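You operate a simulated robot arm through the tools that you are given. There is no shell and no other tool. Be economical: measure what you need, move in short steps, check, and stop when the job is done.

The job below is to be done with a simulated robot arm. You get a single attempt, and the scene is never put back.

TASK
Find the warmer resistor block with the tester and put it in RECHECK.
Fine: measure both blocks on the bench; tester back in its place and switched off.

The check looks at the end state, three seconds after you hand in, the way a careful person would. Anything else that was tipped, shoved, dropped, spilled or broken makes it a failure.

THE ROBOT
A 6-joint arm with a two-finger parallel gripper, fixed in place. Base frame: the origin is at the foot of the arm, x ahead of it, y to its left, z up. Units: cm, rad, N and s.
Its first joint turns from -1.152 to 1.152 rad. Payload 2.7 kg.
The TCP is the grasp point between the finger pads, 2.3 cm short of the fingertips. In the tool frame z runs along the fingers and y along their closing line. Largest opening 9.4 cm; finger width 3.8, thickness 1; the body of the gripper, 5.4 by 9.6 cm, starts 3.9 cm behind the TCP.
Orientation is that of the tool frame in the base frame, as a unit quaternion [x, y, z, w]. With the fingers straight down and closing along the base's y, the tool's x points along the base's -x, its y along +y and its z along -z.

THE INTERFACE
- The arm moves only by the tool move_arm. Its argument "motion" is a list of rows, each an object of numbers (a shift or turn left out is 0, a gripper value left out holds the last): "grip": the gripper command, from -1 (shut) to 1 (fully open), values between in proportion; "tx", "ty", "tz": the shift along the base's x, y, z in cm; "rx", "ry", "rz": the turn, a rotation vector about the base's x, y, z in rad. In form: [{"grip": .., "tx": .., "ty": .., "tz": .., "rx": .., "ry": .., "rz": ..}, ...]. A call has 1 to 10 rows; each row is the pose to reach, as a shift and turn from the pose commanded when the call began. Rows are played at 5 a second. More than 5 cm and 0.15 rad between two rows, or a gripper value outside its range, and nothing of the call is played. A pose out of reach is approached as far as the arm can. The call stops where the force on the tool passes 40 N (or 10 N more than at its start, if that is more) or the arm is blocked; 0.2 s more then pass. The fingers move at their own pace (about 4.5 cm/s each) and stop on an object; they squeeze with about 35 N. The grip force told is the motor's: it shows also when the fingers shut on nothing. Time passes only in rows, and 0.2 s behind the last, so rows that repeat a pose let the fingers close. It gives the time, the measured TCP pose, the force on the tool (base axes), the opening and the grip force at its end, in the units of the frame above (readings bear some noise), and new pictures: "pictures" is both (left out), scene, wrist or none.
- Cameras (640 x 400 px; columns grow to the right, rows downward): "scene" is fixed at [5.99, -44.37, 137.91]; the picture's right is [0.76, -0.65, 0.00], its down [-0.54, -0.64, -0.54] and it looks along [0.35, 0.41, -0.84] (base axes); focal length 214 px, centre (320, 200). "wrist" rides on the gripper at [8.6, 1.6, -7.4] in the tool frame; the picture's right is [-0.18, 0.98, 0.00], its down [-0.58, -0.11, -0.81] and it looks along [-0.79, -0.15, 0.59] (tool axes); focal length 243 px, centre (320, 200). There is no depth. A picture from a camera that has moved, and an enlarged one, comes with that camera's place and axes in the base frame and with its lens. The place of the scene camera against the robot may be out by one fixed shift of up to 1.2 cm in any direction.
- close_up(camera, box): a new picture of the part [left, top, right, bottom] of that camera's present view, enlarged. It takes no simulated time.
- finish_job(): hands the job in; it is judged then, once.

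Work in short steps. Places have to be worked out from the pictures, the camera data and where the tool is seen: move nearer, look again, correct. Check each grasp and each placing, and mend what went wrong. You have 120 turns and 170 pictures in all, those below and enlarged ones among them. Open the gripper and draw the arm clear of the work before you hand the job in, unless the task says otherwise; then end with one line.

The tools are called as name(argument=value, ...) on one line, values as JSON. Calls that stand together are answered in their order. move_arm: Moves the arm, as the interface text tells. Its arguments: {"type":"object","properties":{"motion":{"type":"array"},"pictures":{"type":"string","enum":["both","scene","wrist","none"]}},"required":["motion"]} The other tools are called the same way: close_up (camera, box) takes an enlarged picture of a part of a camera's view; finish_job () hands the job in.

At the start:

```text
time_s: 0.0
eef_pos: [33.74, 8.07, 107.59]
orientation: [0.0, 1.0, 0.0, 0.0]
ft_force: [0.0, 0.2, 0.1]
finger_gap: 9.39
grasp_force: 0.1
```

scene: 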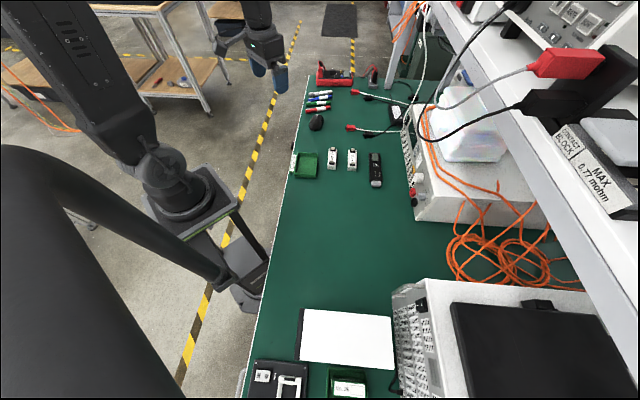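
wrist: 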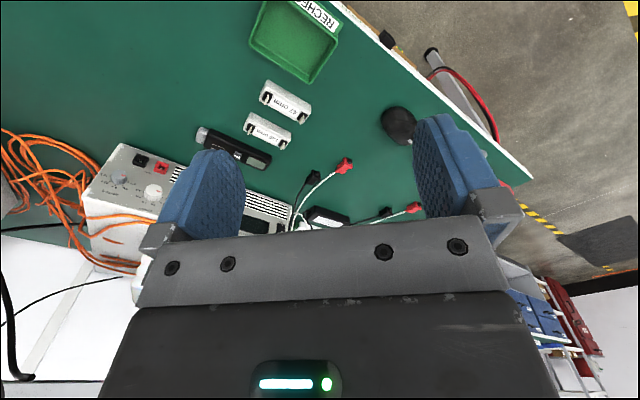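

I start with enlarged looks at the blocks, the tester and the tray.

close_up(camera="scene", box=[280, 60, 440, 200])

close_up(camera="wrist", box=[180, 0, 440, 240])

close_up(camera="scene", box=[240, 280, 440, 400])

```text
2.86 times, centred on (360, 130) of scene
camera zoom: at [5.99, -44.37, 137.91], right [0.76, -0.65, 0.0], down [-0.54, -0.64, -0.54], along [0.35, 0.41, -0.84], focal length 613 px, centre (206, 400)
```

zoom: 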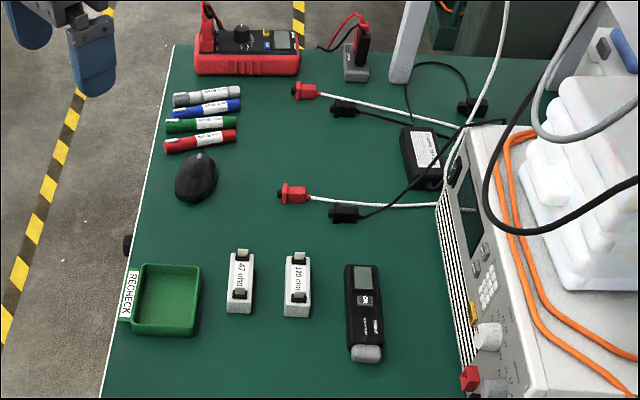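

```text
1.67 times, centred on (310, 120) of wrist
camera zoom: at [25.11, 9.64, 115.11], right [0.18, 0.98, 0.0], down [0.58, -0.11, 0.81], along [0.79, -0.15, -0.59], focal length 404 px, centre (337, 333)
```

zoom: 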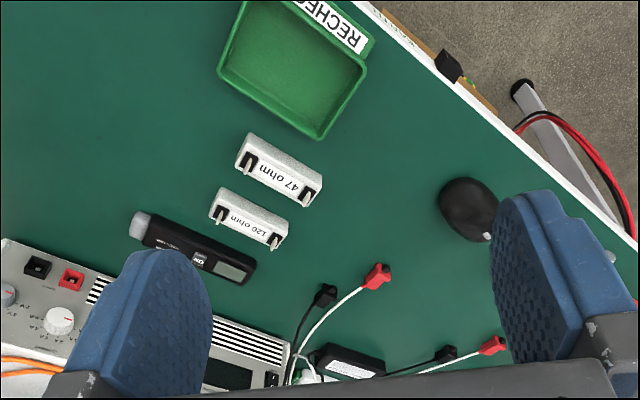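

```text
3.20 times, centred on (340, 340) of scene
camera zoom: at [5.99, -44.37, 137.91], right [0.76, -0.65, 0.0], down [-0.54, -0.64, -0.54], along [0.35, 0.41, -0.84], focal length 686 px, centre (256, -248)
```

zoom: 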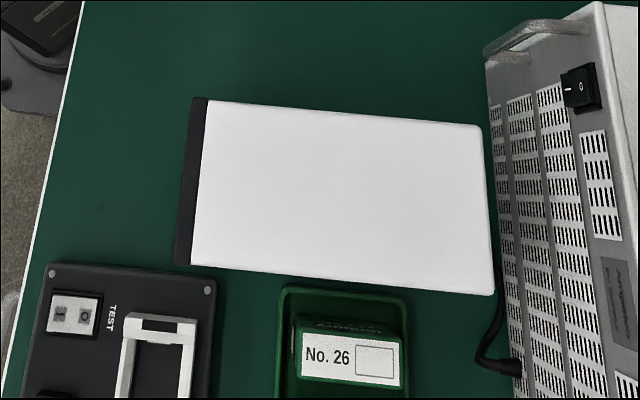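

The black handheld with a display next to the blocks is probably the tester; I zoom on it.

close_up(camera="scene", box=[360, 145, 392, 195])

close_up(camera="wrist", box=[190, 70, 320, 180])

close_up(camera="scene", box=[305, 55, 385, 105])

```text
8.00 times, centred on (376, 170) of scene
camera zoom: at [5.99, -44.37, 137.91], right [0.76, -0.65, 0.0], down [-0.54, -0.64, -0.54], along [0.35, 0.41, -0.84], focal length 1716 px, centre (-128, 440)
```

zoom: 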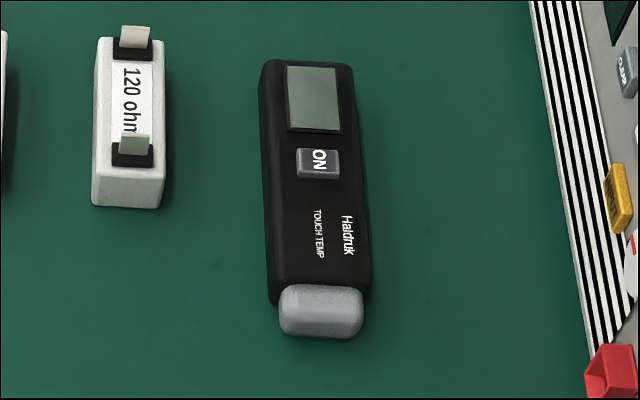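

```text
3.64 times, centred on (255, 125) of wrist
camera zoom: at [25.11, 9.64, 115.11], right [0.18, 0.98, 0.0], down [0.58, -0.11, 0.81], along [0.79, -0.15, -0.59], focal length 882 px, centre (556, 473)
```

zoom: 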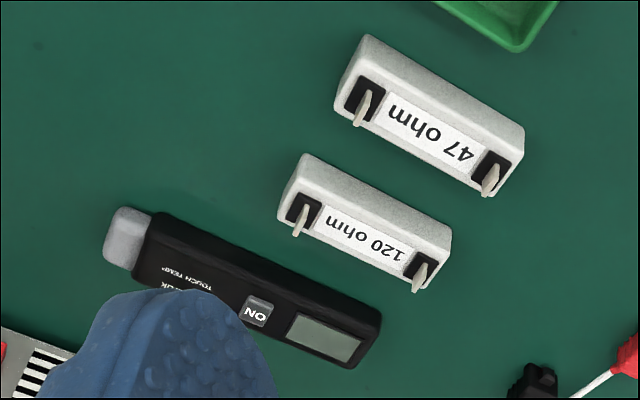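

```text
8.00 times, centred on (345, 80) of scene
camera zoom: at [5.99, -44.37, 137.91], right [0.76, -0.65, 0.0], down [-0.54, -0.64, -0.54], along [0.35, 0.41, -0.84], focal length 1716 px, centre (120, 1160)
```

zoom: 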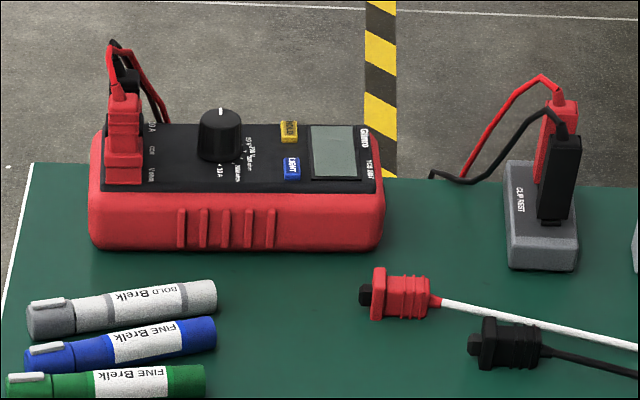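

Triangulating both cameras puts the bench objects near z≈73 rather than 57, tester at about (58,-16). I'll move the wrist camera to get a better baseline, staying high.

move_arm(motion=[{"tx": 3, "ty": -4}, {"tx": 6, "ty": -8}, {"tx": 8, "ty": -12}, {"tx": 8, "ty": -16}, {"tx": 8, "ty": -18}])

```text
time_s: 1.2
eef_pos: [41.72, -10.03, 107.59]
orientation: [0.0, 1.0, 0.0, 0.0]
ft_force: [0.4, -0.6, 0.1]
finger_gap: 9.39
grasp_force: 0.0
camera wrist: at [33.11, -8.43, 115.1], right [0.18, 0.98, 0.0], down [0.58, -0.11, 0.81], along [0.79, -0.15, -0.59], focal length 243 px, centre (320, 200)
```

scene: 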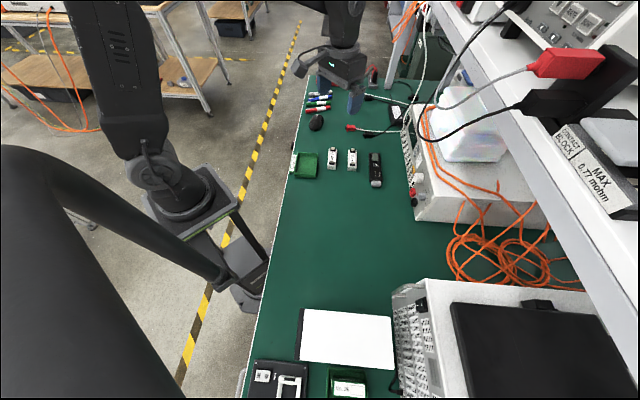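
wrist: 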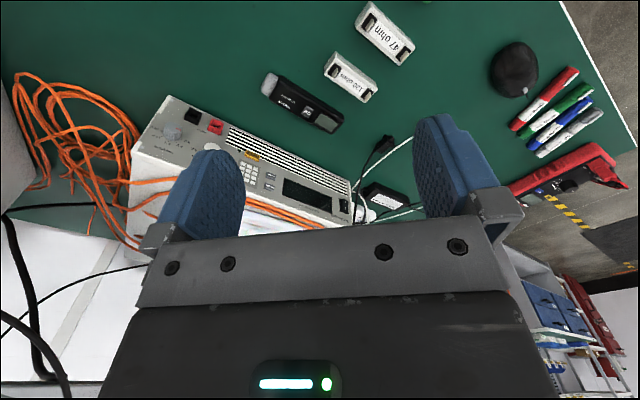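

Two wrist views agree: bench top near z≈72, tester around (58,-16.4). I zoom for exact corners.

close_up(camera="wrist", box=[240, 0, 440, 140])

```text
2.86 times, centred on (340, 70) of wrist
camera zoom: at [33.11, -8.43, 115.1], right [0.18, 0.98, 0.0], down [0.58, -0.11, 0.81], along [0.79, -0.15, -0.59], focal length 693 px, centre (263, 571)
```

zoom: 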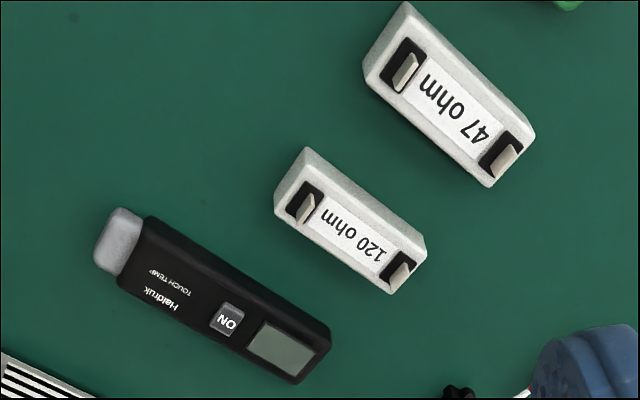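

Tester lies from tip (53,-21.7) to display end (63.3,-10.8), about 45° yaw; the ON button is near (59.6,-15.8). I yaw the tool to match, half open, and go above it.

move_arm(motion=[{"tx": 2, "ty": -1, "tz": -2, "rz": 0.14, "grip": -1}, {"tx": 5, "ty": -2, "tz": -5, "rz": 0.28}, {"tx": 8, "ty": -3, "tz": -8, "rz": 0.42}, {"tx": 11, "ty": -4, "tz": -11, "rz": 0.56}, {"tx": 14, "ty": -5.5, "tz": -13, "rz": 0.7}, {"tx": 15, "ty": -6, "tz": -15, "rz": 0.81}, {"tx": 15, "ty": -6, "tz": -15, "rz": 0.81}])

```text
time_s: 2.8
eef_pos: [56.8, -15.95, 92.52]
orientation: [-0.395, 0.919, -0.001, 0.001]
ft_force: [0.3, 0.2, -0.1]
finger_gap: 0.01
grasp_force: 34.8
camera wrist: at [49.72, -21.14, 100.09], right [-0.59, 0.81, 0.0], down [0.48, 0.35, 0.81], along [0.65, 0.47, -0.59], focal length 243 px, centre (320, 200)
```

scene: 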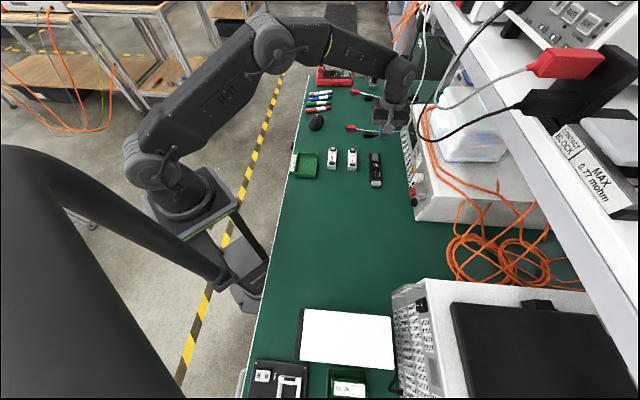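
wrist: 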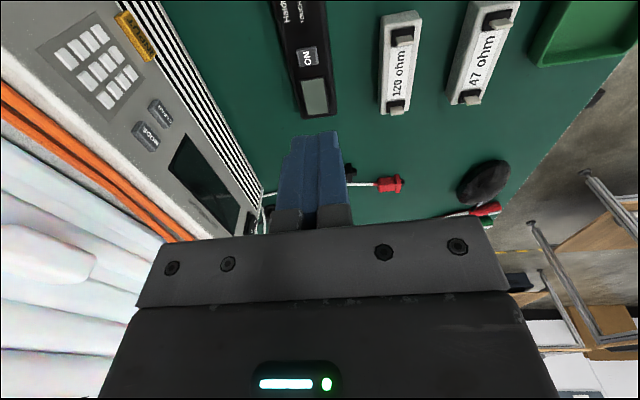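

Button refined to about (59.3,-15.7,74.3). I move above it with fingers shut, to z≈80.

move_arm(motion=[{"tx": 1.5, "ty": 0.1, "tz": -4}, {"tx": 2.5, "ty": 0.25, "tz": -8}, {"tx": 2.5, "ty": 0.25, "tz": -11}, {"tx": 2.5, "ty": 0.25, "tz": -12.5}, {"tx": 2.5, "ty": 0.25, "tz": -12.5}])

close_up(camera="scene", box=[345, 110, 425, 200])

```text
time_s: 4.0
eef_pos: [59.15, -15.68, 80.04]
orientation: [-0.394, 0.919, 0.0, 0.001]
ft_force: [-0.3, 0.2, -0.5]
finger_gap: 0.01
grasp_force: 35.6
camera wrist: at [52.16, -20.82, 87.56], right [-0.59, 0.81, 0.0], down [0.48, 0.35, 0.81], along [0.65, 0.47, -0.59], focal length 243 px, centre (320, 200)
```

scene: 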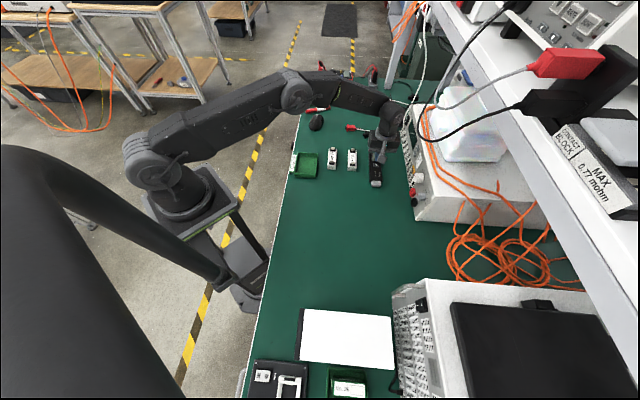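
wrist: 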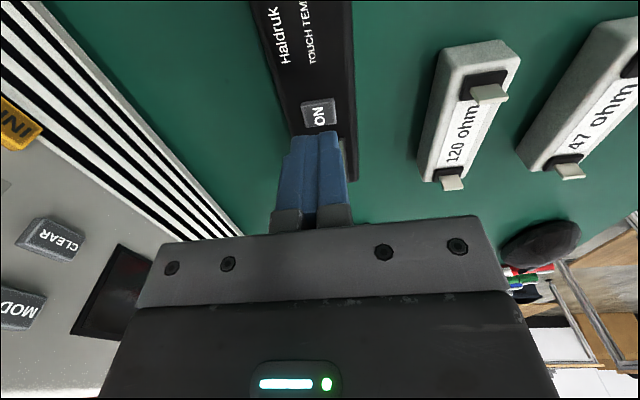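

```text
4.44 times, centred on (385, 155) of scene
camera zoom: at [5.99, -44.37, 137.91], right [0.76, -0.65, 0.0], down [-0.54, -0.64, -0.54], along [0.35, 0.41, -0.84], focal length 953 px, centre (31, 400)
```

zoom: 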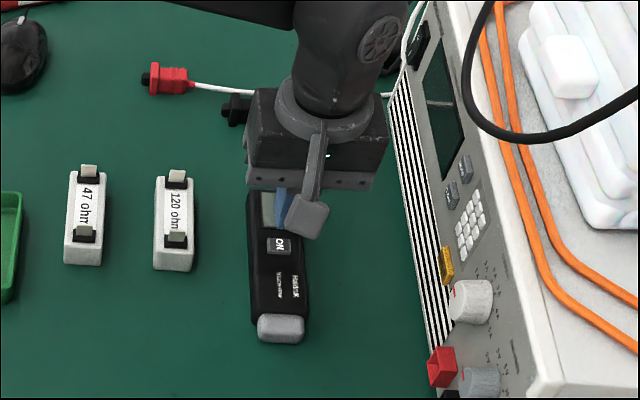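

The button ray passes through (59.3,-15.7,74.3), directly under the fingertips. I descend to just above contact, then press gently.

move_arm(motion=[{"tz": -1.5}, {"tz": -2.5}, {"tz": -2.8}, {"tz": -2.8}])

```text
time_s: 5.0
eef_pos: [59.23, -15.67, 77.22]
orientation: [-0.393, 0.919, 0.0, 0.0]
ft_force: [1.0, 0.2, -0.5]
finger_gap: 0.01
grasp_force: 34.7
camera wrist: at [52.09, -20.87, 84.75], right [-0.59, 0.81, 0.0], down [0.48, 0.35, 0.81], along [0.65, 0.47, -0.59], focal length 243 px, centre (320, 200)
```

scene: 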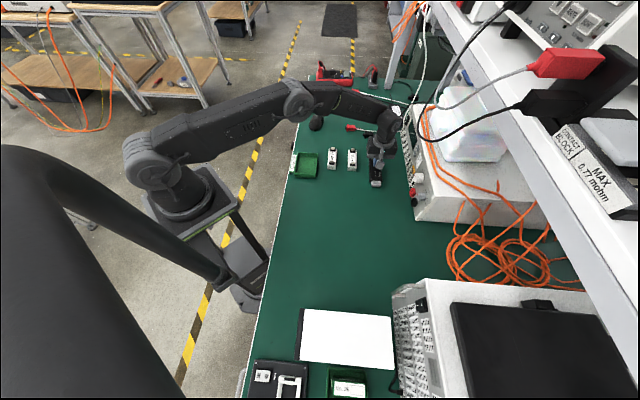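
wrist: 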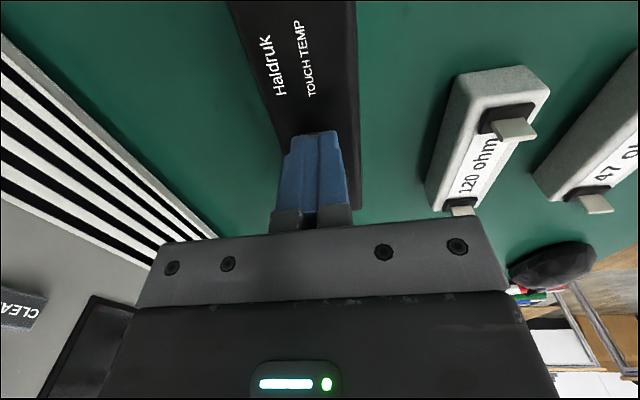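

Not yet in contact. I lower in 0.15 cm rows.

move_arm(motion=[{"tz": -0.2}, {"tz": -0.4}, {"tz": -0.6}, {"tz": -0.8}], pictures="none")

```text
time_s: 6.0
eef_pos: [59.32, -15.72, 76.55]
orientation: [-0.394, 0.919, -0.001, 0.001]
ft_force: [-5.0, 0.3, 12.0]
finger_gap: 0.0
grasp_force: 35.3
```

Contact at 76.55 with 12 N. I raise and look whether it turned on.

move_arm(motion=[{"tz": 1}, {"tz": 4}, {"tx": -2, "ty": -2, "tz": 8}, {"tx": -3, "ty": -3, "tz": 9}])

close_up(camera="scene", box=[360, 145, 392, 195])

close_up(camera="wrist", box=[240, 0, 400, 140])

```text
time_s: 7.0
eef_pos: [56.23, -18.57, 85.56]
orientation: [-0.395, 0.919, 0.0, -0.001]
ft_force: [-0.1, 0.1, -0.5]
finger_gap: 0.0
grasp_force: 35.1
camera wrist: at [49.11, -23.84, 93.08], right [-0.59, 0.81, 0.0], down [0.48, 0.35, 0.81], along [0.65, 0.47, -0.59], focal length 243 px, centre (320, 200)
```

scene: 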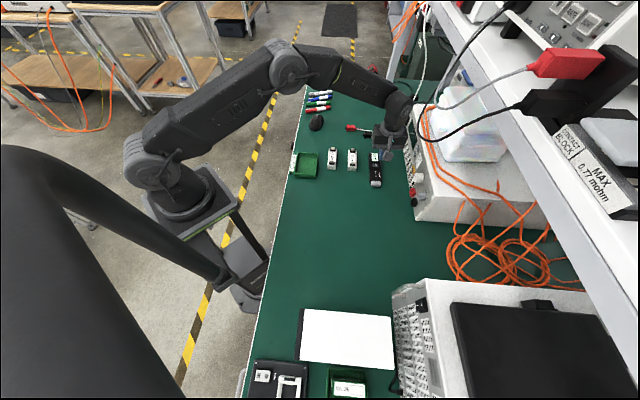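
wrist: 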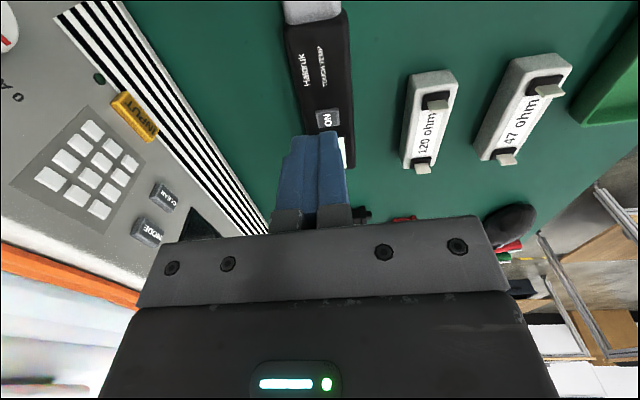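

```text
8.00 times, centred on (376, 170) of scene
camera zoom: at [6.0, -44.37, 137.91], right [0.76, -0.65, 0.0], down [-0.54, -0.64, -0.54], along [0.35, 0.41, -0.84], focal length 1716 px, centre (-128, 440)
```

zoom: 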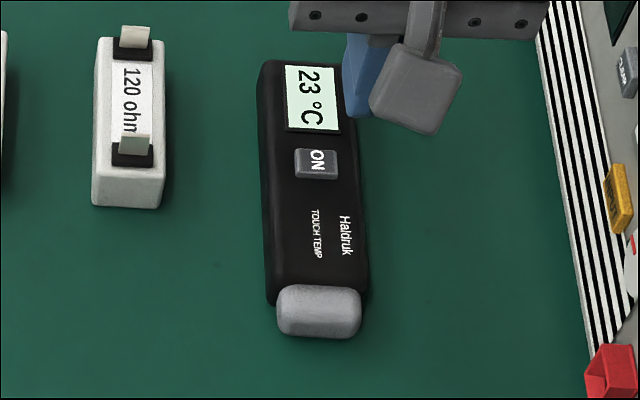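

```text
2.86 times, centred on (320, 70) of wrist
camera zoom: at [49.11, -23.84, 93.08], right [-0.59, 0.81, 0.0], down [0.48, 0.35, 0.81], along [0.65, 0.47, -0.59], focal length 693 px, centre (320, 571)
```

zoom: 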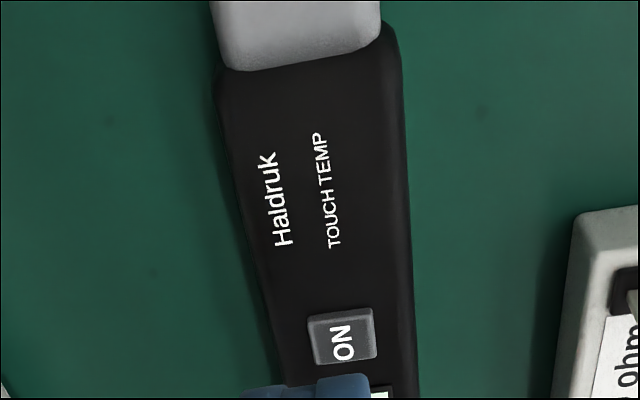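

Tester on, reading 23 °C ambient. I'll grip it near the display (around (60.5,-14.1)) so the wrist camera can read the screen between the fingers; first open and hover.

move_arm(motion=[{"tx": 2.2, "ty": 2.3, "grip": 0.6}, {"tx": 4.3, "ty": 4.5}, {"tx": 4.3, "ty": 4.5, "tz": -3}, {"tx": 4.3, "ty": 4.5, "tz": -6}, {"tx": 4.3, "ty": 4.5, "tz": -7.5}, {"tx": 4.3, "ty": 4.5, "tz": -7.5}])

close_up(camera="scene", box=[345, 110, 425, 200])

```text
time_s: 8.4
eef_pos: [60.62, -14.19, 78.16]
orientation: [-0.395, 0.919, 0.0, 0.0]
ft_force: [-0.5, -0.4, -0.1]
finger_gap: 7.54
grasp_force: 0.1
camera wrist: at [53.39, -19.38, 85.55], right [-0.59, 0.81, 0.0], down [0.48, 0.35, 0.81], along [0.65, 0.47, -0.59], focal length 243 px, centre (320, 200)
```

scene: 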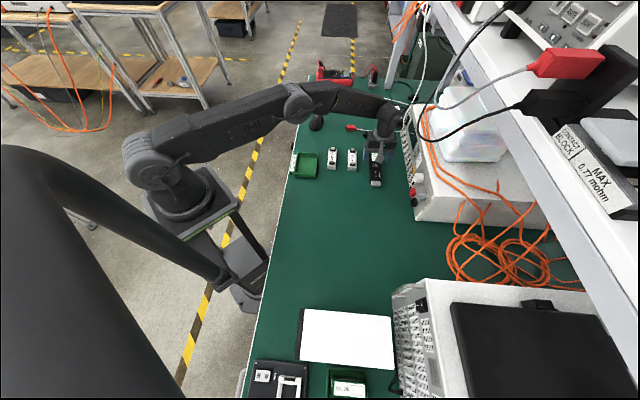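
wrist: 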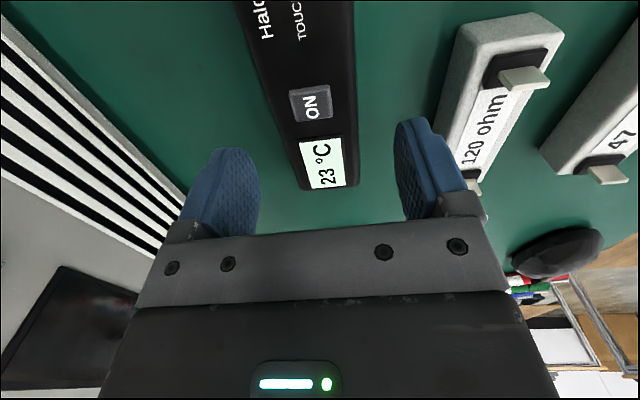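

```text
4.44 times, centred on (385, 155) of scene
camera zoom: at [5.99, -44.37, 137.91], right [0.76, -0.65, 0.0], down [-0.54, -0.64, -0.54], along [0.35, 0.41, -0.84], focal length 953 px, centre (31, 400)
```

zoom: 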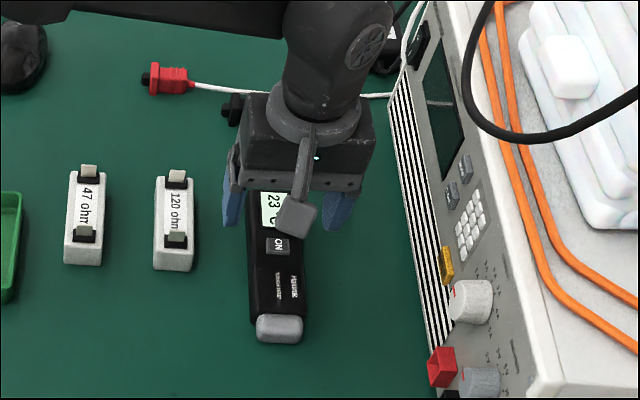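

Well centred over the tester. I descend to z≈75 and close.

move_arm(motion=[{"tz": -1.5}, {"tz": -2.5}, {"tz": -3.1}, {"tz": -3.1}])

close_up(camera="wrist", box=[160, 80, 520, 260])

```text
time_s: 9.4
eef_pos: [60.4, -14.28, 74.83]
orientation: [-0.394, 0.919, 0.001, 0.0]
ft_force: [-0.3, 0.3, -0.1]
finger_gap: 7.53
grasp_force: 0.0
camera wrist: at [53.4, -19.38, 82.46], right [-0.59, 0.81, 0.0], down [0.48, 0.35, 0.81], along [0.65, 0.47, -0.59], focal length 243 px, centre (320, 200)
```

scene: 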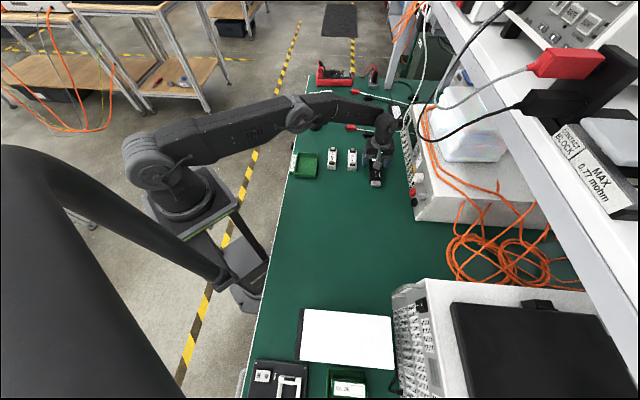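
wrist: 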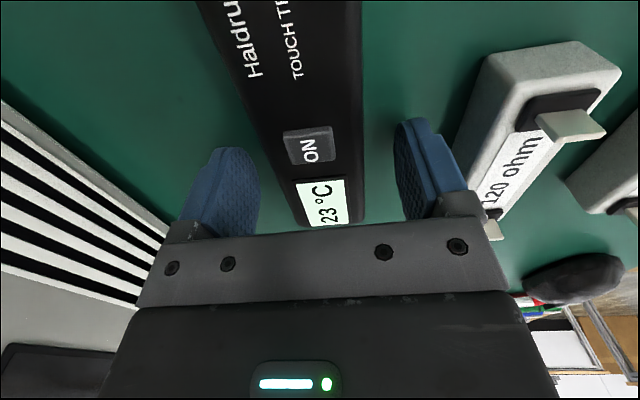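

```text
1.78 times, centred on (340, 170) of wrist
camera zoom: at [53.4, -19.38, 82.46], right [-0.59, 0.81, 0.0], down [0.48, 0.35, 0.81], along [0.65, 0.47, -0.59], focal length 431 px, centre (284, 253)
```

zoom: 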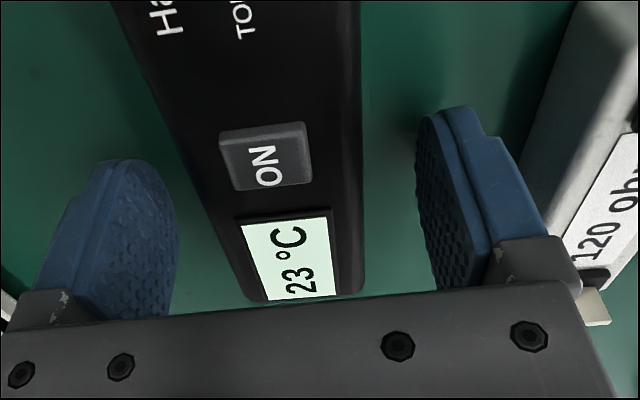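

Fingers straddle the tester with no contact and the display stays readable. Closing.

move_arm(motion=[{"grip": -1}, {"grip": -1}, {"grip": -1}, {"grip": -1}, {"grip": -1}])

```text
time_s: 10.6
eef_pos: [60.48, -14.23, 74.88]
orientation: [-0.394, 0.919, 0.0, 0.001]
ft_force: [1.1, -0.1, 0.0]
finger_gap: 4.52
grasp_force: 34.6
camera wrist: at [53.41, -19.38, 82.48], right [-0.59, 0.81, 0.0], down [0.48, 0.35, 0.81], along [0.65, 0.47, -0.59], focal length 243 px, centre (320, 200)
```

scene: 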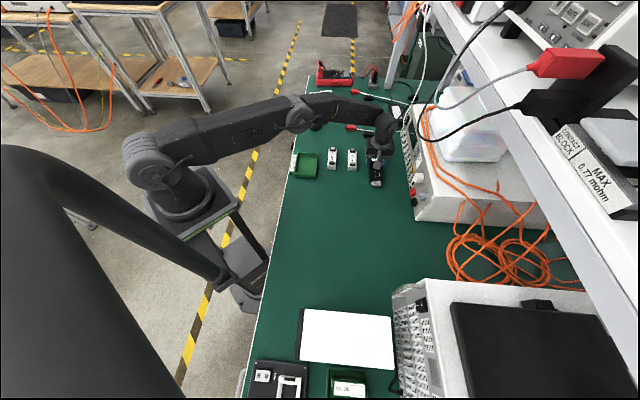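
wrist: 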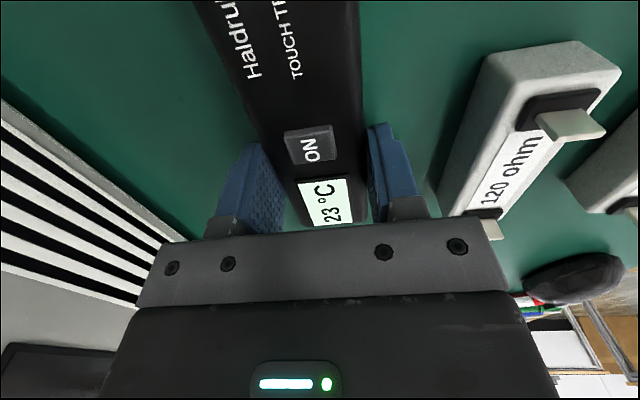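

Held (gap 4.5, force 34.6). Home TCP: (60.54,-14.18,74.89), yaw 0.81. Lift straight up and check.

move_arm(motion=[{"tz": 1}, {"tz": 4}, {"tz": 8}, {"tz": 12}, {"tz": 12}])

close_up(camera="scene", box=[325, 90, 425, 190])

```text
time_s: 11.8
eef_pos: [60.64, -14.19, 86.96]
orientation: [-0.394, 0.919, 0.001, 0.0]
ft_force: [-0.2, -0.1, -2.3]
finger_gap: 4.55
grasp_force: 34.5
camera wrist: at [53.45, -19.4, 94.43], right [-0.59, 0.81, 0.0], down [0.48, 0.35, 0.81], along [0.65, 0.47, -0.59], focal length 243 px, centre (320, 200)
```

scene: 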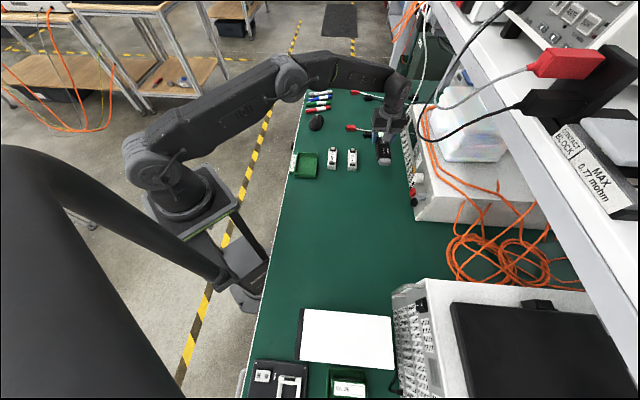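
wrist: 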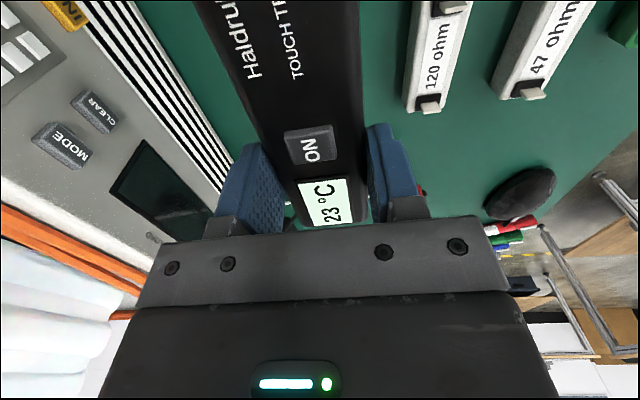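

```text
4.00 times, centred on (375, 140) of scene
camera zoom: at [6.0, -44.37, 137.91], right [0.76, -0.65, 0.0], down [-0.54, -0.64, -0.54], along [0.35, 0.41, -0.84], focal length 858 px, centre (100, 440)
```

zoom: 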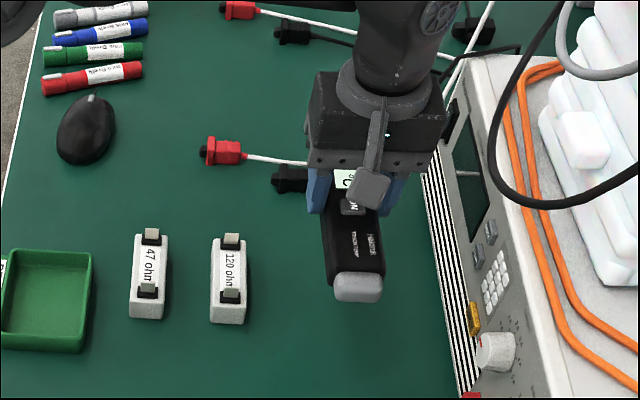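

Lift is good; 120 Ω block centre ≈(54.95,-7.0), 47 Ω ≈(49.3,-1.3). I swing the tester so the tip points away across the blocks (yaw +1.19), staying high.

move_arm(motion=[{"tx": -1, "ty": 2, "tz": 2, "rz": 0.14}, {"tx": -2, "ty": 4, "tz": 4, "rz": 0.28}, {"tx": -3.5, "ty": 6, "tz": 5, "rz": 0.42}, {"tx": -5, "ty": 8, "tz": 5, "rz": 0.56}, {"tx": -6, "ty": 10, "tz": 5, "rz": 0.7}, {"tx": -7.5, "ty": 12, "tz": 5, "rz": 0.84}, {"tx": -9, "ty": 14, "tz": 5, "rz": 0.98}, {"tx": -9.2, "ty": 15, "tz": 5, "rz": 1.1}, {"tx": -9.2, "ty": 15, "tz": 5, "rz": 1.19}, {"tx": -9.2, "ty": 15, "tz": 5, "rz": 1.19}])

close_up(camera="scene", box=[285, 70, 425, 190])

```text
time_s: 14.0
eef_pos: [51.35, 0.9, 91.89]
orientation: [0.842, -0.539, 0.0, 0.0]
ft_force: [0.8, 0.2, -1.2]
finger_gap: 4.52
grasp_force: 34.8
camera wrist: at [53.51, -7.71, 99.38], right [-0.97, -0.24, 0.0], down [-0.14, 0.57, 0.81], along [-0.2, 0.78, -0.59], focal length 243 px, centre (320, 200)
```

scene: 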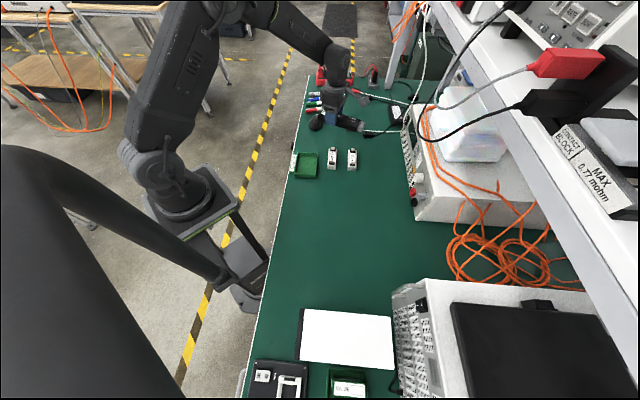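
wrist: 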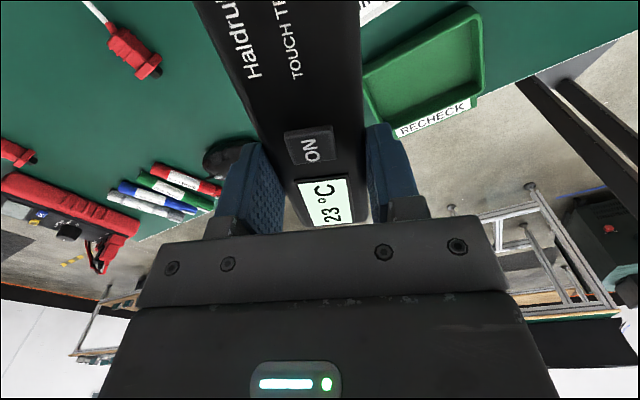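

```text
3.33 times, centred on (355, 130) of scene
camera zoom: at [6.0, -44.37, 137.91], right [0.76, -0.65, 0.0], down [-0.54, -0.64, -0.54], along [0.35, 0.41, -0.84], focal length 715 px, centre (203, 433)
```

zoom: 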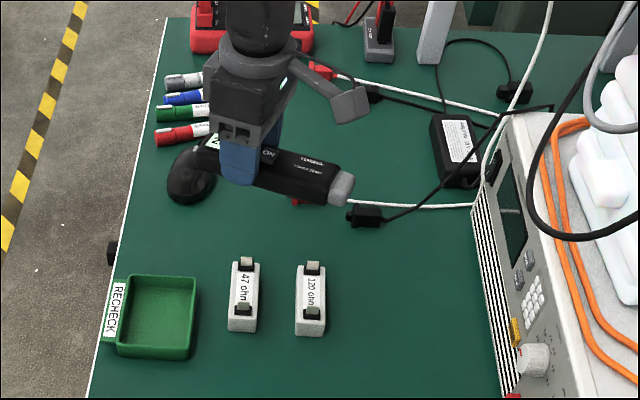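

Yaw is right and the tip points where expected. Now tilt the tip down by 0.5 rad while still high.

move_arm(motion=[{"rx": 0.114, "ry": 0.052}, {"rx": 0.227, "ry": 0.104}, {"rx": 0.341, "ry": 0.156}, {"rx": 0.4545, "ry": 0.208}, {"rx": 0.4545, "ry": 0.208, "tz": -3}, {"rx": 0.4545, "ry": 0.208, "tz": -6}, {"rx": 0.4545, "ry": 0.208, "tz": -6}])

close_up(camera="scene", box=[285, 70, 425, 190])

```text
time_s: 15.6
eef_pos: [51.34, 0.69, 85.93]
orientation: [0.815, -0.523, -0.209, -0.134]
ft_force: [-0.3, -0.1, -0.6]
finger_gap: 4.53
grasp_force: 35.2
camera wrist: at [54.53, -10.1, 88.32], right [-0.96, -0.26, 0.09], down [0.05, 0.16, 0.99], along [-0.27, 0.95, -0.14], focal length 243 px, centre (320, 200)
```

scene: 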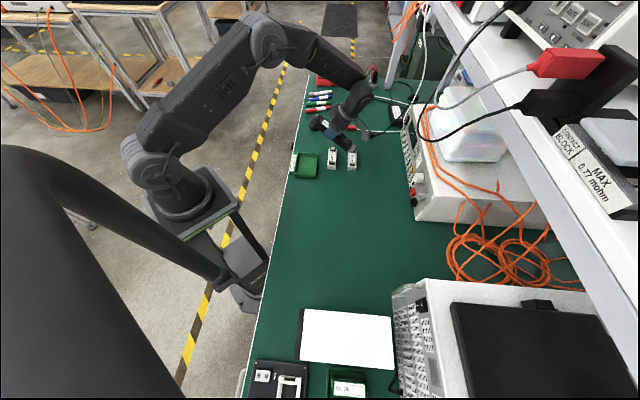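
wrist: 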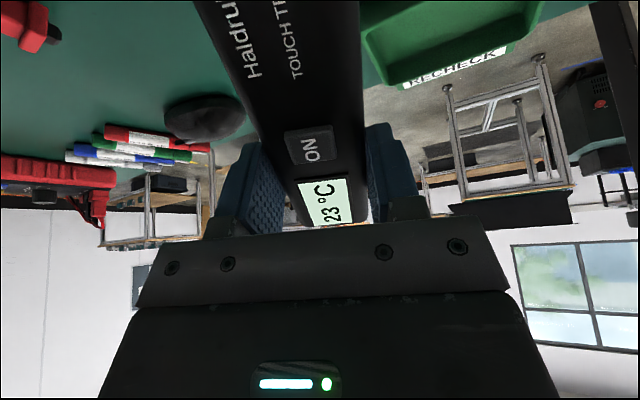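

```text
3.33 times, centred on (355, 130) of scene
camera zoom: at [6.0, -44.37, 137.91], right [0.76, -0.65, 0.0], down [-0.54, -0.64, -0.54], along [0.35, 0.41, -0.84], focal length 715 px, centre (203, 433)
```

zoom: 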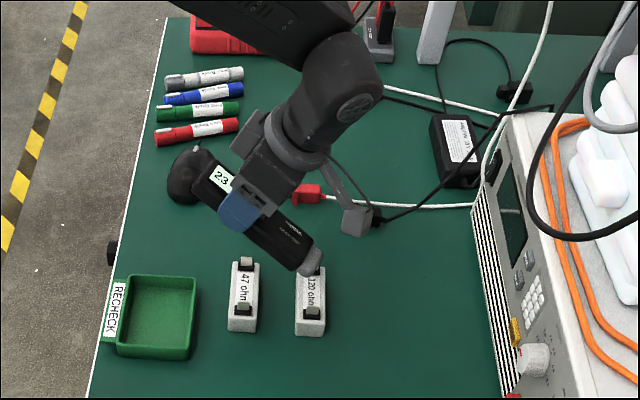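

Tip is above the 120 Ω block, slightly toward the far terminal. I nudge (-0.3,-0.6) and lower close to the top.

move_arm(motion=[{"tx": -0.3, "ty": -0.6, "tz": -1}, {"tx": -0.3, "ty": -0.6, "tz": -2}, {"tx": -0.3, "ty": -0.6, "tz": -3}, {"tx": -0.3, "ty": -0.6, "tz": -3}], pictures="scene")

close_up(camera="scene", box=[320, 120, 380, 180])

```text
time_s: 16.6
eef_pos: [51.03, 0.19, 82.93]
orientation: [0.815, -0.523, -0.208, -0.134]
ft_force: [-0.1, 0.5, -1.8]
finger_gap: 4.55
grasp_force: 35.0
```

scene: 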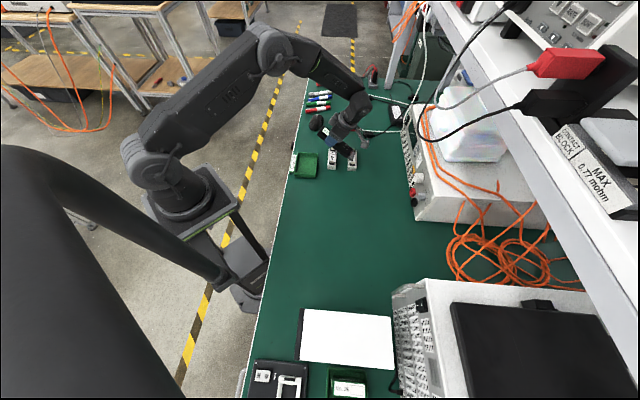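

```text
6.67 times, centred on (350, 150) of scene
camera zoom: at [6.0, -44.37, 137.91], right [0.76, -0.65, 0.0], down [-0.54, -0.64, -0.54], along [0.35, 0.41, -0.84], focal length 1430 px, centre (120, 533)
```

zoom: 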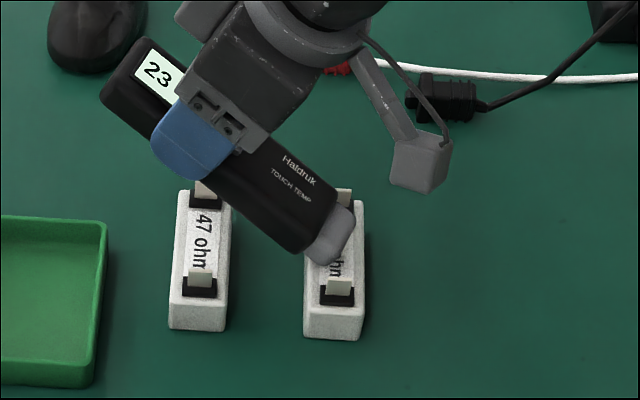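

Centred over the label, ~1 cm above. I lower slowly until light contact, shifting slightly away from the near terminal.

move_arm(motion=[{"tx": 0.2, "ty": 0.2, "tz": -0.3}, {"tx": 0.2, "ty": 0.2, "tz": -0.6}, {"tx": 0.2, "ty": 0.2, "tz": -0.8}, {"tx": 0.2, "ty": 0.2, "tz": -0.9}], pictures="none")

close_up(camera="scene", box=[320, 120, 380, 180])

```text
time_s: 17.6
eef_pos: [51.22, 0.47, 82.18]
orientation: [0.815, -0.523, -0.208, -0.135]
ft_force: [-6.4, 5.4, 19.8]
finger_gap: 4.55
grasp_force: 35.6
```

```text
6.67 times, centred on (350, 150) of scene
camera zoom: at [5.95, -44.35, 137.92], right [0.76, -0.65, 0.0], down [-0.54, -0.64, -0.54], along [0.35, 0.41, -0.84], focal length 1430 px, centre (120, 533)
```

zoom: 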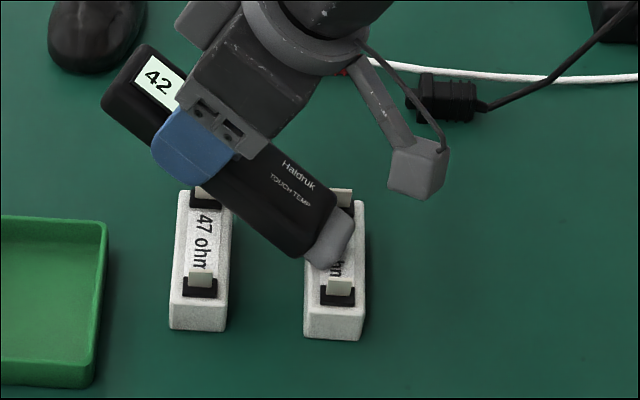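

Contact; display shows 42 and may still be rising. I ease off a bit and dwell for it to settle.

move_arm(motion=[{"tz": 0.1}, {"tz": 0.1}, {"tz": 0.1}, {"tz": 0.1}, {"tz": 0.1}, {"tz": 0.1}, {"tz": 0.1}, {"tz": 0.1}, {"tz": 0.1}, {"tz": 0.1}], pictures="wrist")

close_up(camera="wrist", box=[280, 120, 380, 230])

```text
time_s: 19.8
eef_pos: [51.24, 0.4, 82.15]
orientation: [0.816, -0.523, -0.208, -0.133]
ft_force: [2.3, 2.1, 12.8]
finger_gap: 4.53
grasp_force: 35.3
camera wrist: at [54.44, -10.48, 84.6], right [-0.96, -0.26, 0.09], down [0.05, 0.16, 0.99], along [-0.27, 0.95, -0.14], focal length 243 px, centre (320, 200)
```

wrist: 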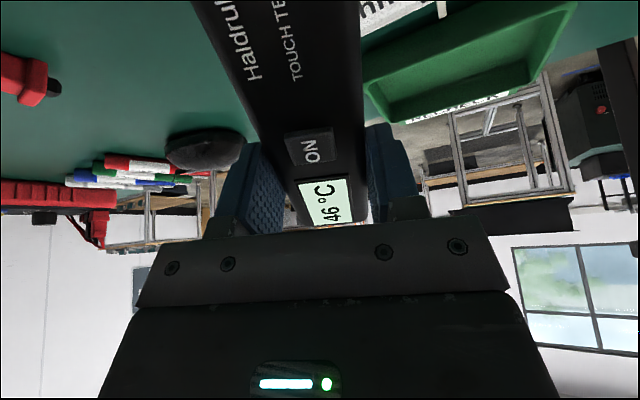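

```text
3.64 times, centred on (330, 175) of wrist
camera zoom: at [54.44, -10.48, 84.6], right [-0.96, -0.26, 0.09], down [0.05, 0.16, 0.99], along [-0.27, 0.95, -0.14], focal length 882 px, centre (284, 291)
```

zoom: 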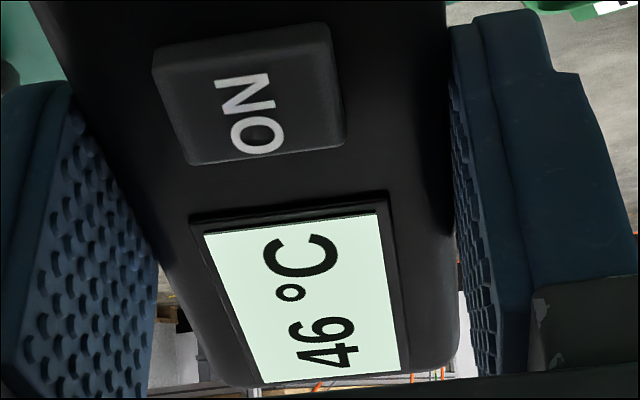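

46 °C now. Dwell again to confirm it has settled.

move_arm(motion=[{"tz": 0.05}, {"tz": 0.05}, {"tz": 0.05}, {"tz": 0.05}, {"tz": 0.05}, {"tz": 0.05}, {"tz": 0.05}, {"tz": 0.05}, {"tz": 0.05}, {"tz": 0.05}], pictures="none")

close_up(camera="scene", box=[320, 120, 380, 180])

```text
time_s: 22.0
eef_pos: [51.18, 0.39, 82.04]
orientation: [0.815, -0.523, -0.21, -0.134]
ft_force: [-0.2, -0.6, 4.0]
finger_gap: 4.54
grasp_force: 35.5
```

```text
6.67 times, centred on (350, 150) of scene
camera zoom: at [5.99, -44.37, 137.91], right [0.76, -0.65, 0.0], down [-0.54, -0.64, -0.54], along [0.35, 0.41, -0.84], focal length 1430 px, centre (120, 533)
```

zoom: 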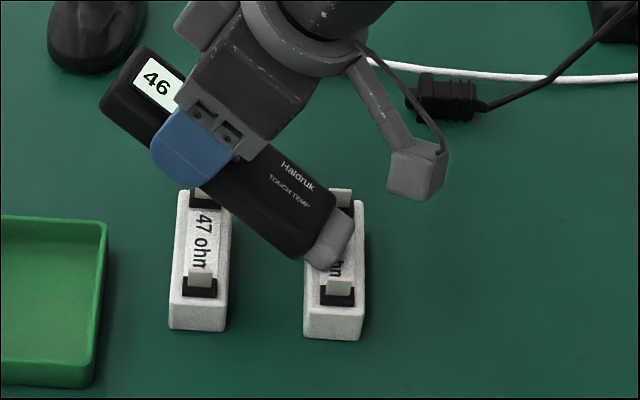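

120 Ω settles at 46 °C. Lift and shift to above the 47 Ω block.

move_arm(motion=[{"tz": 2}, {"tz": 4}, {"tx": -3, "ty": 3, "tz": 4}, {"tx": -5.6, "ty": 5.7, "tz": 4}, {"tx": -5.6, "ty": 5.7, "tz": 2.5}, {"tx": -5.6, "ty": 5.7, "tz": 1.3}, {"tx": -5.6, "ty": 5.7, "tz": 1.3}], pictures="none")

close_up(camera="scene", box=[300, 110, 370, 180])

```text
time_s: 23.6
eef_pos: [45.75, 6.09, 83.47]
orientation: [0.815, -0.523, -0.209, -0.134]
ft_force: [-1.0, 0.2, -1.0]
finger_gap: 4.5
grasp_force: 35.1
```

```text
5.71 times, centred on (335, 145) of scene
camera zoom: at [6.0, -44.37, 137.91], right [0.76, -0.65, 0.0], down [-0.54, -0.64, -0.54], along [0.35, 0.41, -0.84], focal length 1226 px, centre (234, 514)
```

zoom: 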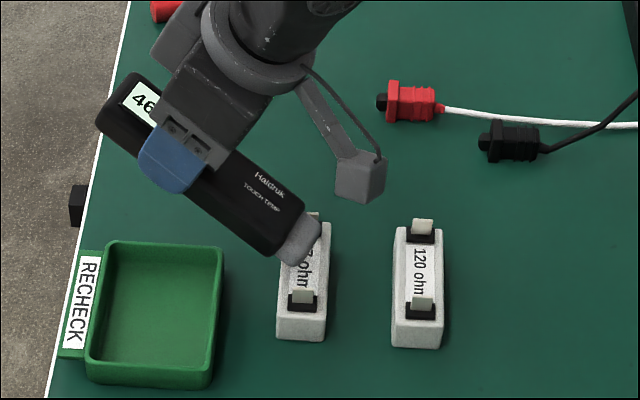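

Tip is a bit too far toward the upper terminal; shift about 1.2 cm along the block toward the near end, then recheck.

move_arm(motion=[{"tx": -0.8, "ty": -0.85}, {"tx": -0.8, "ty": -0.85, "tz": -0.5}, {"tx": -0.8, "ty": -0.85, "tz": -0.5}], pictures="none")

close_up(camera="scene", box=[300, 130, 360, 180])

```text
time_s: 24.4
eef_pos: [44.83, 5.27, 82.96]
orientation: [0.816, -0.523, -0.209, -0.133]
ft_force: [-0.5, 0.1, -1.2]
finger_gap: 4.53
grasp_force: 35.4
```

```text
8.00 times, centred on (330, 155) of scene
camera zoom: at [6.0, -44.37, 137.91], right [0.76, -0.65, 0.0], down [-0.54, -0.64, -0.54], along [0.35, 0.41, -0.84], focal length 1716 px, centre (240, 560)
```

zoom: 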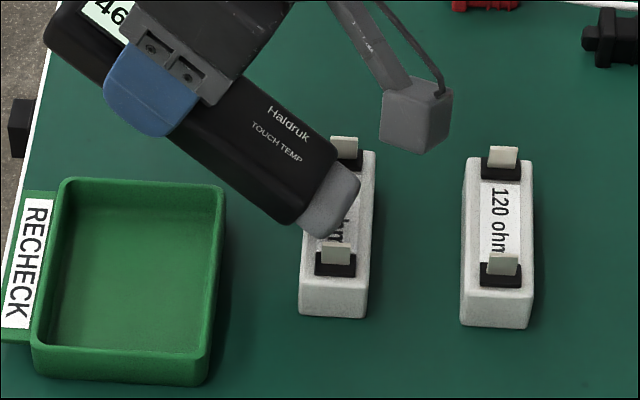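

Nearly centred, slightly near the lower terminal; back off 0.4 cm and lower to light contact.

move_arm(motion=[{"tx": 0.3, "ty": 0.3}, {"tx": 0.3, "ty": 0.3, "tz": -0.3}, {"tx": 0.3, "ty": 0.3, "tz": -0.6}, {"tx": 0.3, "ty": 0.3, "tz": -0.8}, {"tx": 0.3, "ty": 0.3, "tz": -0.8}], pictures="none")

close_up(camera="scene", box=[300, 120, 360, 180])

```text
time_s: 25.6
eef_pos: [45.15, 5.67, 82.07]
orientation: [0.815, -0.524, -0.208, -0.133]
ft_force: [-0.1, 0.6, -0.6]
finger_gap: 4.53
grasp_force: 35.5
```

```text
6.67 times, centred on (330, 150) of scene
camera zoom: at [5.99, -44.37, 137.91], right [0.76, -0.65, 0.0], down [-0.54, -0.64, -0.54], along [0.35, 0.41, -0.84], focal length 1430 px, centre (253, 533)
```

zoom: 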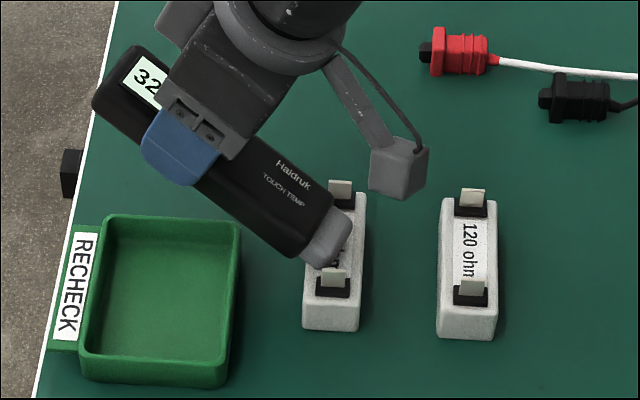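

Reading is dropping (32). I lower a touch more for sure contact and dwell.

move_arm(motion=[{"tz": -0.1}, {"tz": -0.15}, {"tz": -0.15}, {"tz": -0.15}, {"tz": -0.15}, {"tz": -0.15}, {"tz": -0.15}, {"tz": -0.15}, {"tz": -0.15}, {"tz": -0.15}], pictures="none")

close_up(camera="wrist", box=[280, 120, 380, 230])

close_up(camera="scene", box=[300, 120, 360, 180])

```text
time_s: 27.8
eef_pos: [45.19, 5.54, 81.95]
orientation: [0.815, -0.523, -0.208, -0.134]
ft_force: [1.2, 3.7, 16.6]
finger_gap: 4.52
grasp_force: 35.2
```

```text
3.64 times, centred on (330, 175) of wrist
camera zoom: at [48.39, -5.27, 84.53], right [-0.96, -0.26, 0.09], down [0.05, 0.16, 0.99], along [-0.27, 0.95, -0.14], focal length 882 px, centre (284, 291)
```

zoom: 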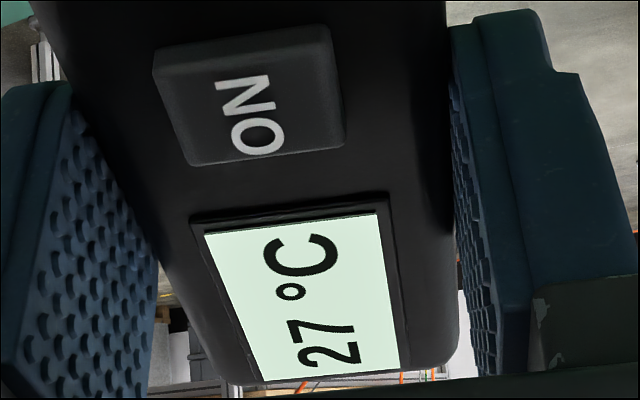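

```text
6.67 times, centred on (330, 150) of scene
camera zoom: at [5.97, -44.36, 137.91], right [0.76, -0.65, 0.0], down [-0.54, -0.64, -0.54], along [0.35, 0.41, -0.84], focal length 1430 px, centre (253, 533)
```

zoom: 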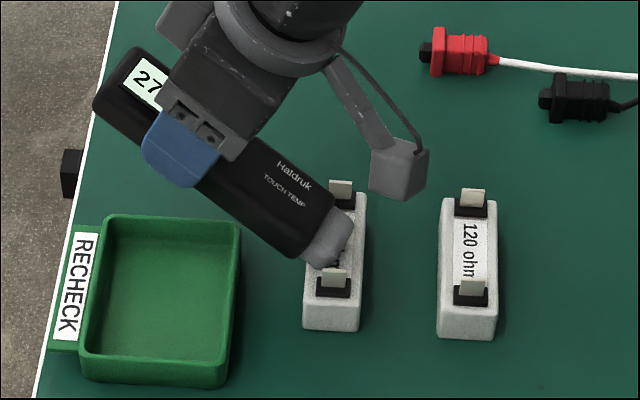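

Contact confirmed by force, 27 °C so far. One more dwell, easing off slightly, to make sure it is settled.

move_arm(motion=[{"tz": 0.07}, {"tz": 0.07}, {"tz": 0.07}, {"tz": 0.07}, {"tz": 0.07}, {"tz": 0.07}, {"tz": 0.07}, {"tz": 0.07}, {"tz": 0.07}, {"tz": 0.07}], pictures="none")

close_up(camera="wrist", box=[280, 120, 380, 230])

```text
time_s: 30.0
eef_pos: [45.11, 5.55, 82.1]
orientation: [0.815, -0.523, -0.209, -0.133]
ft_force: [2.7, 2.1, 5.4]
finger_gap: 4.53
grasp_force: 34.4
```

```text
3.64 times, centred on (330, 175) of wrist
camera zoom: at [48.34, -5.28, 84.53], right [-0.96, -0.26, 0.09], down [0.05, 0.16, 0.99], along [-0.27, 0.95, -0.14], focal length 882 px, centre (284, 291)
```

zoom: 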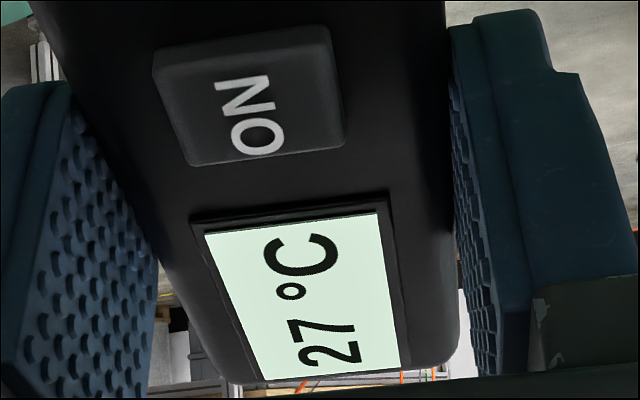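

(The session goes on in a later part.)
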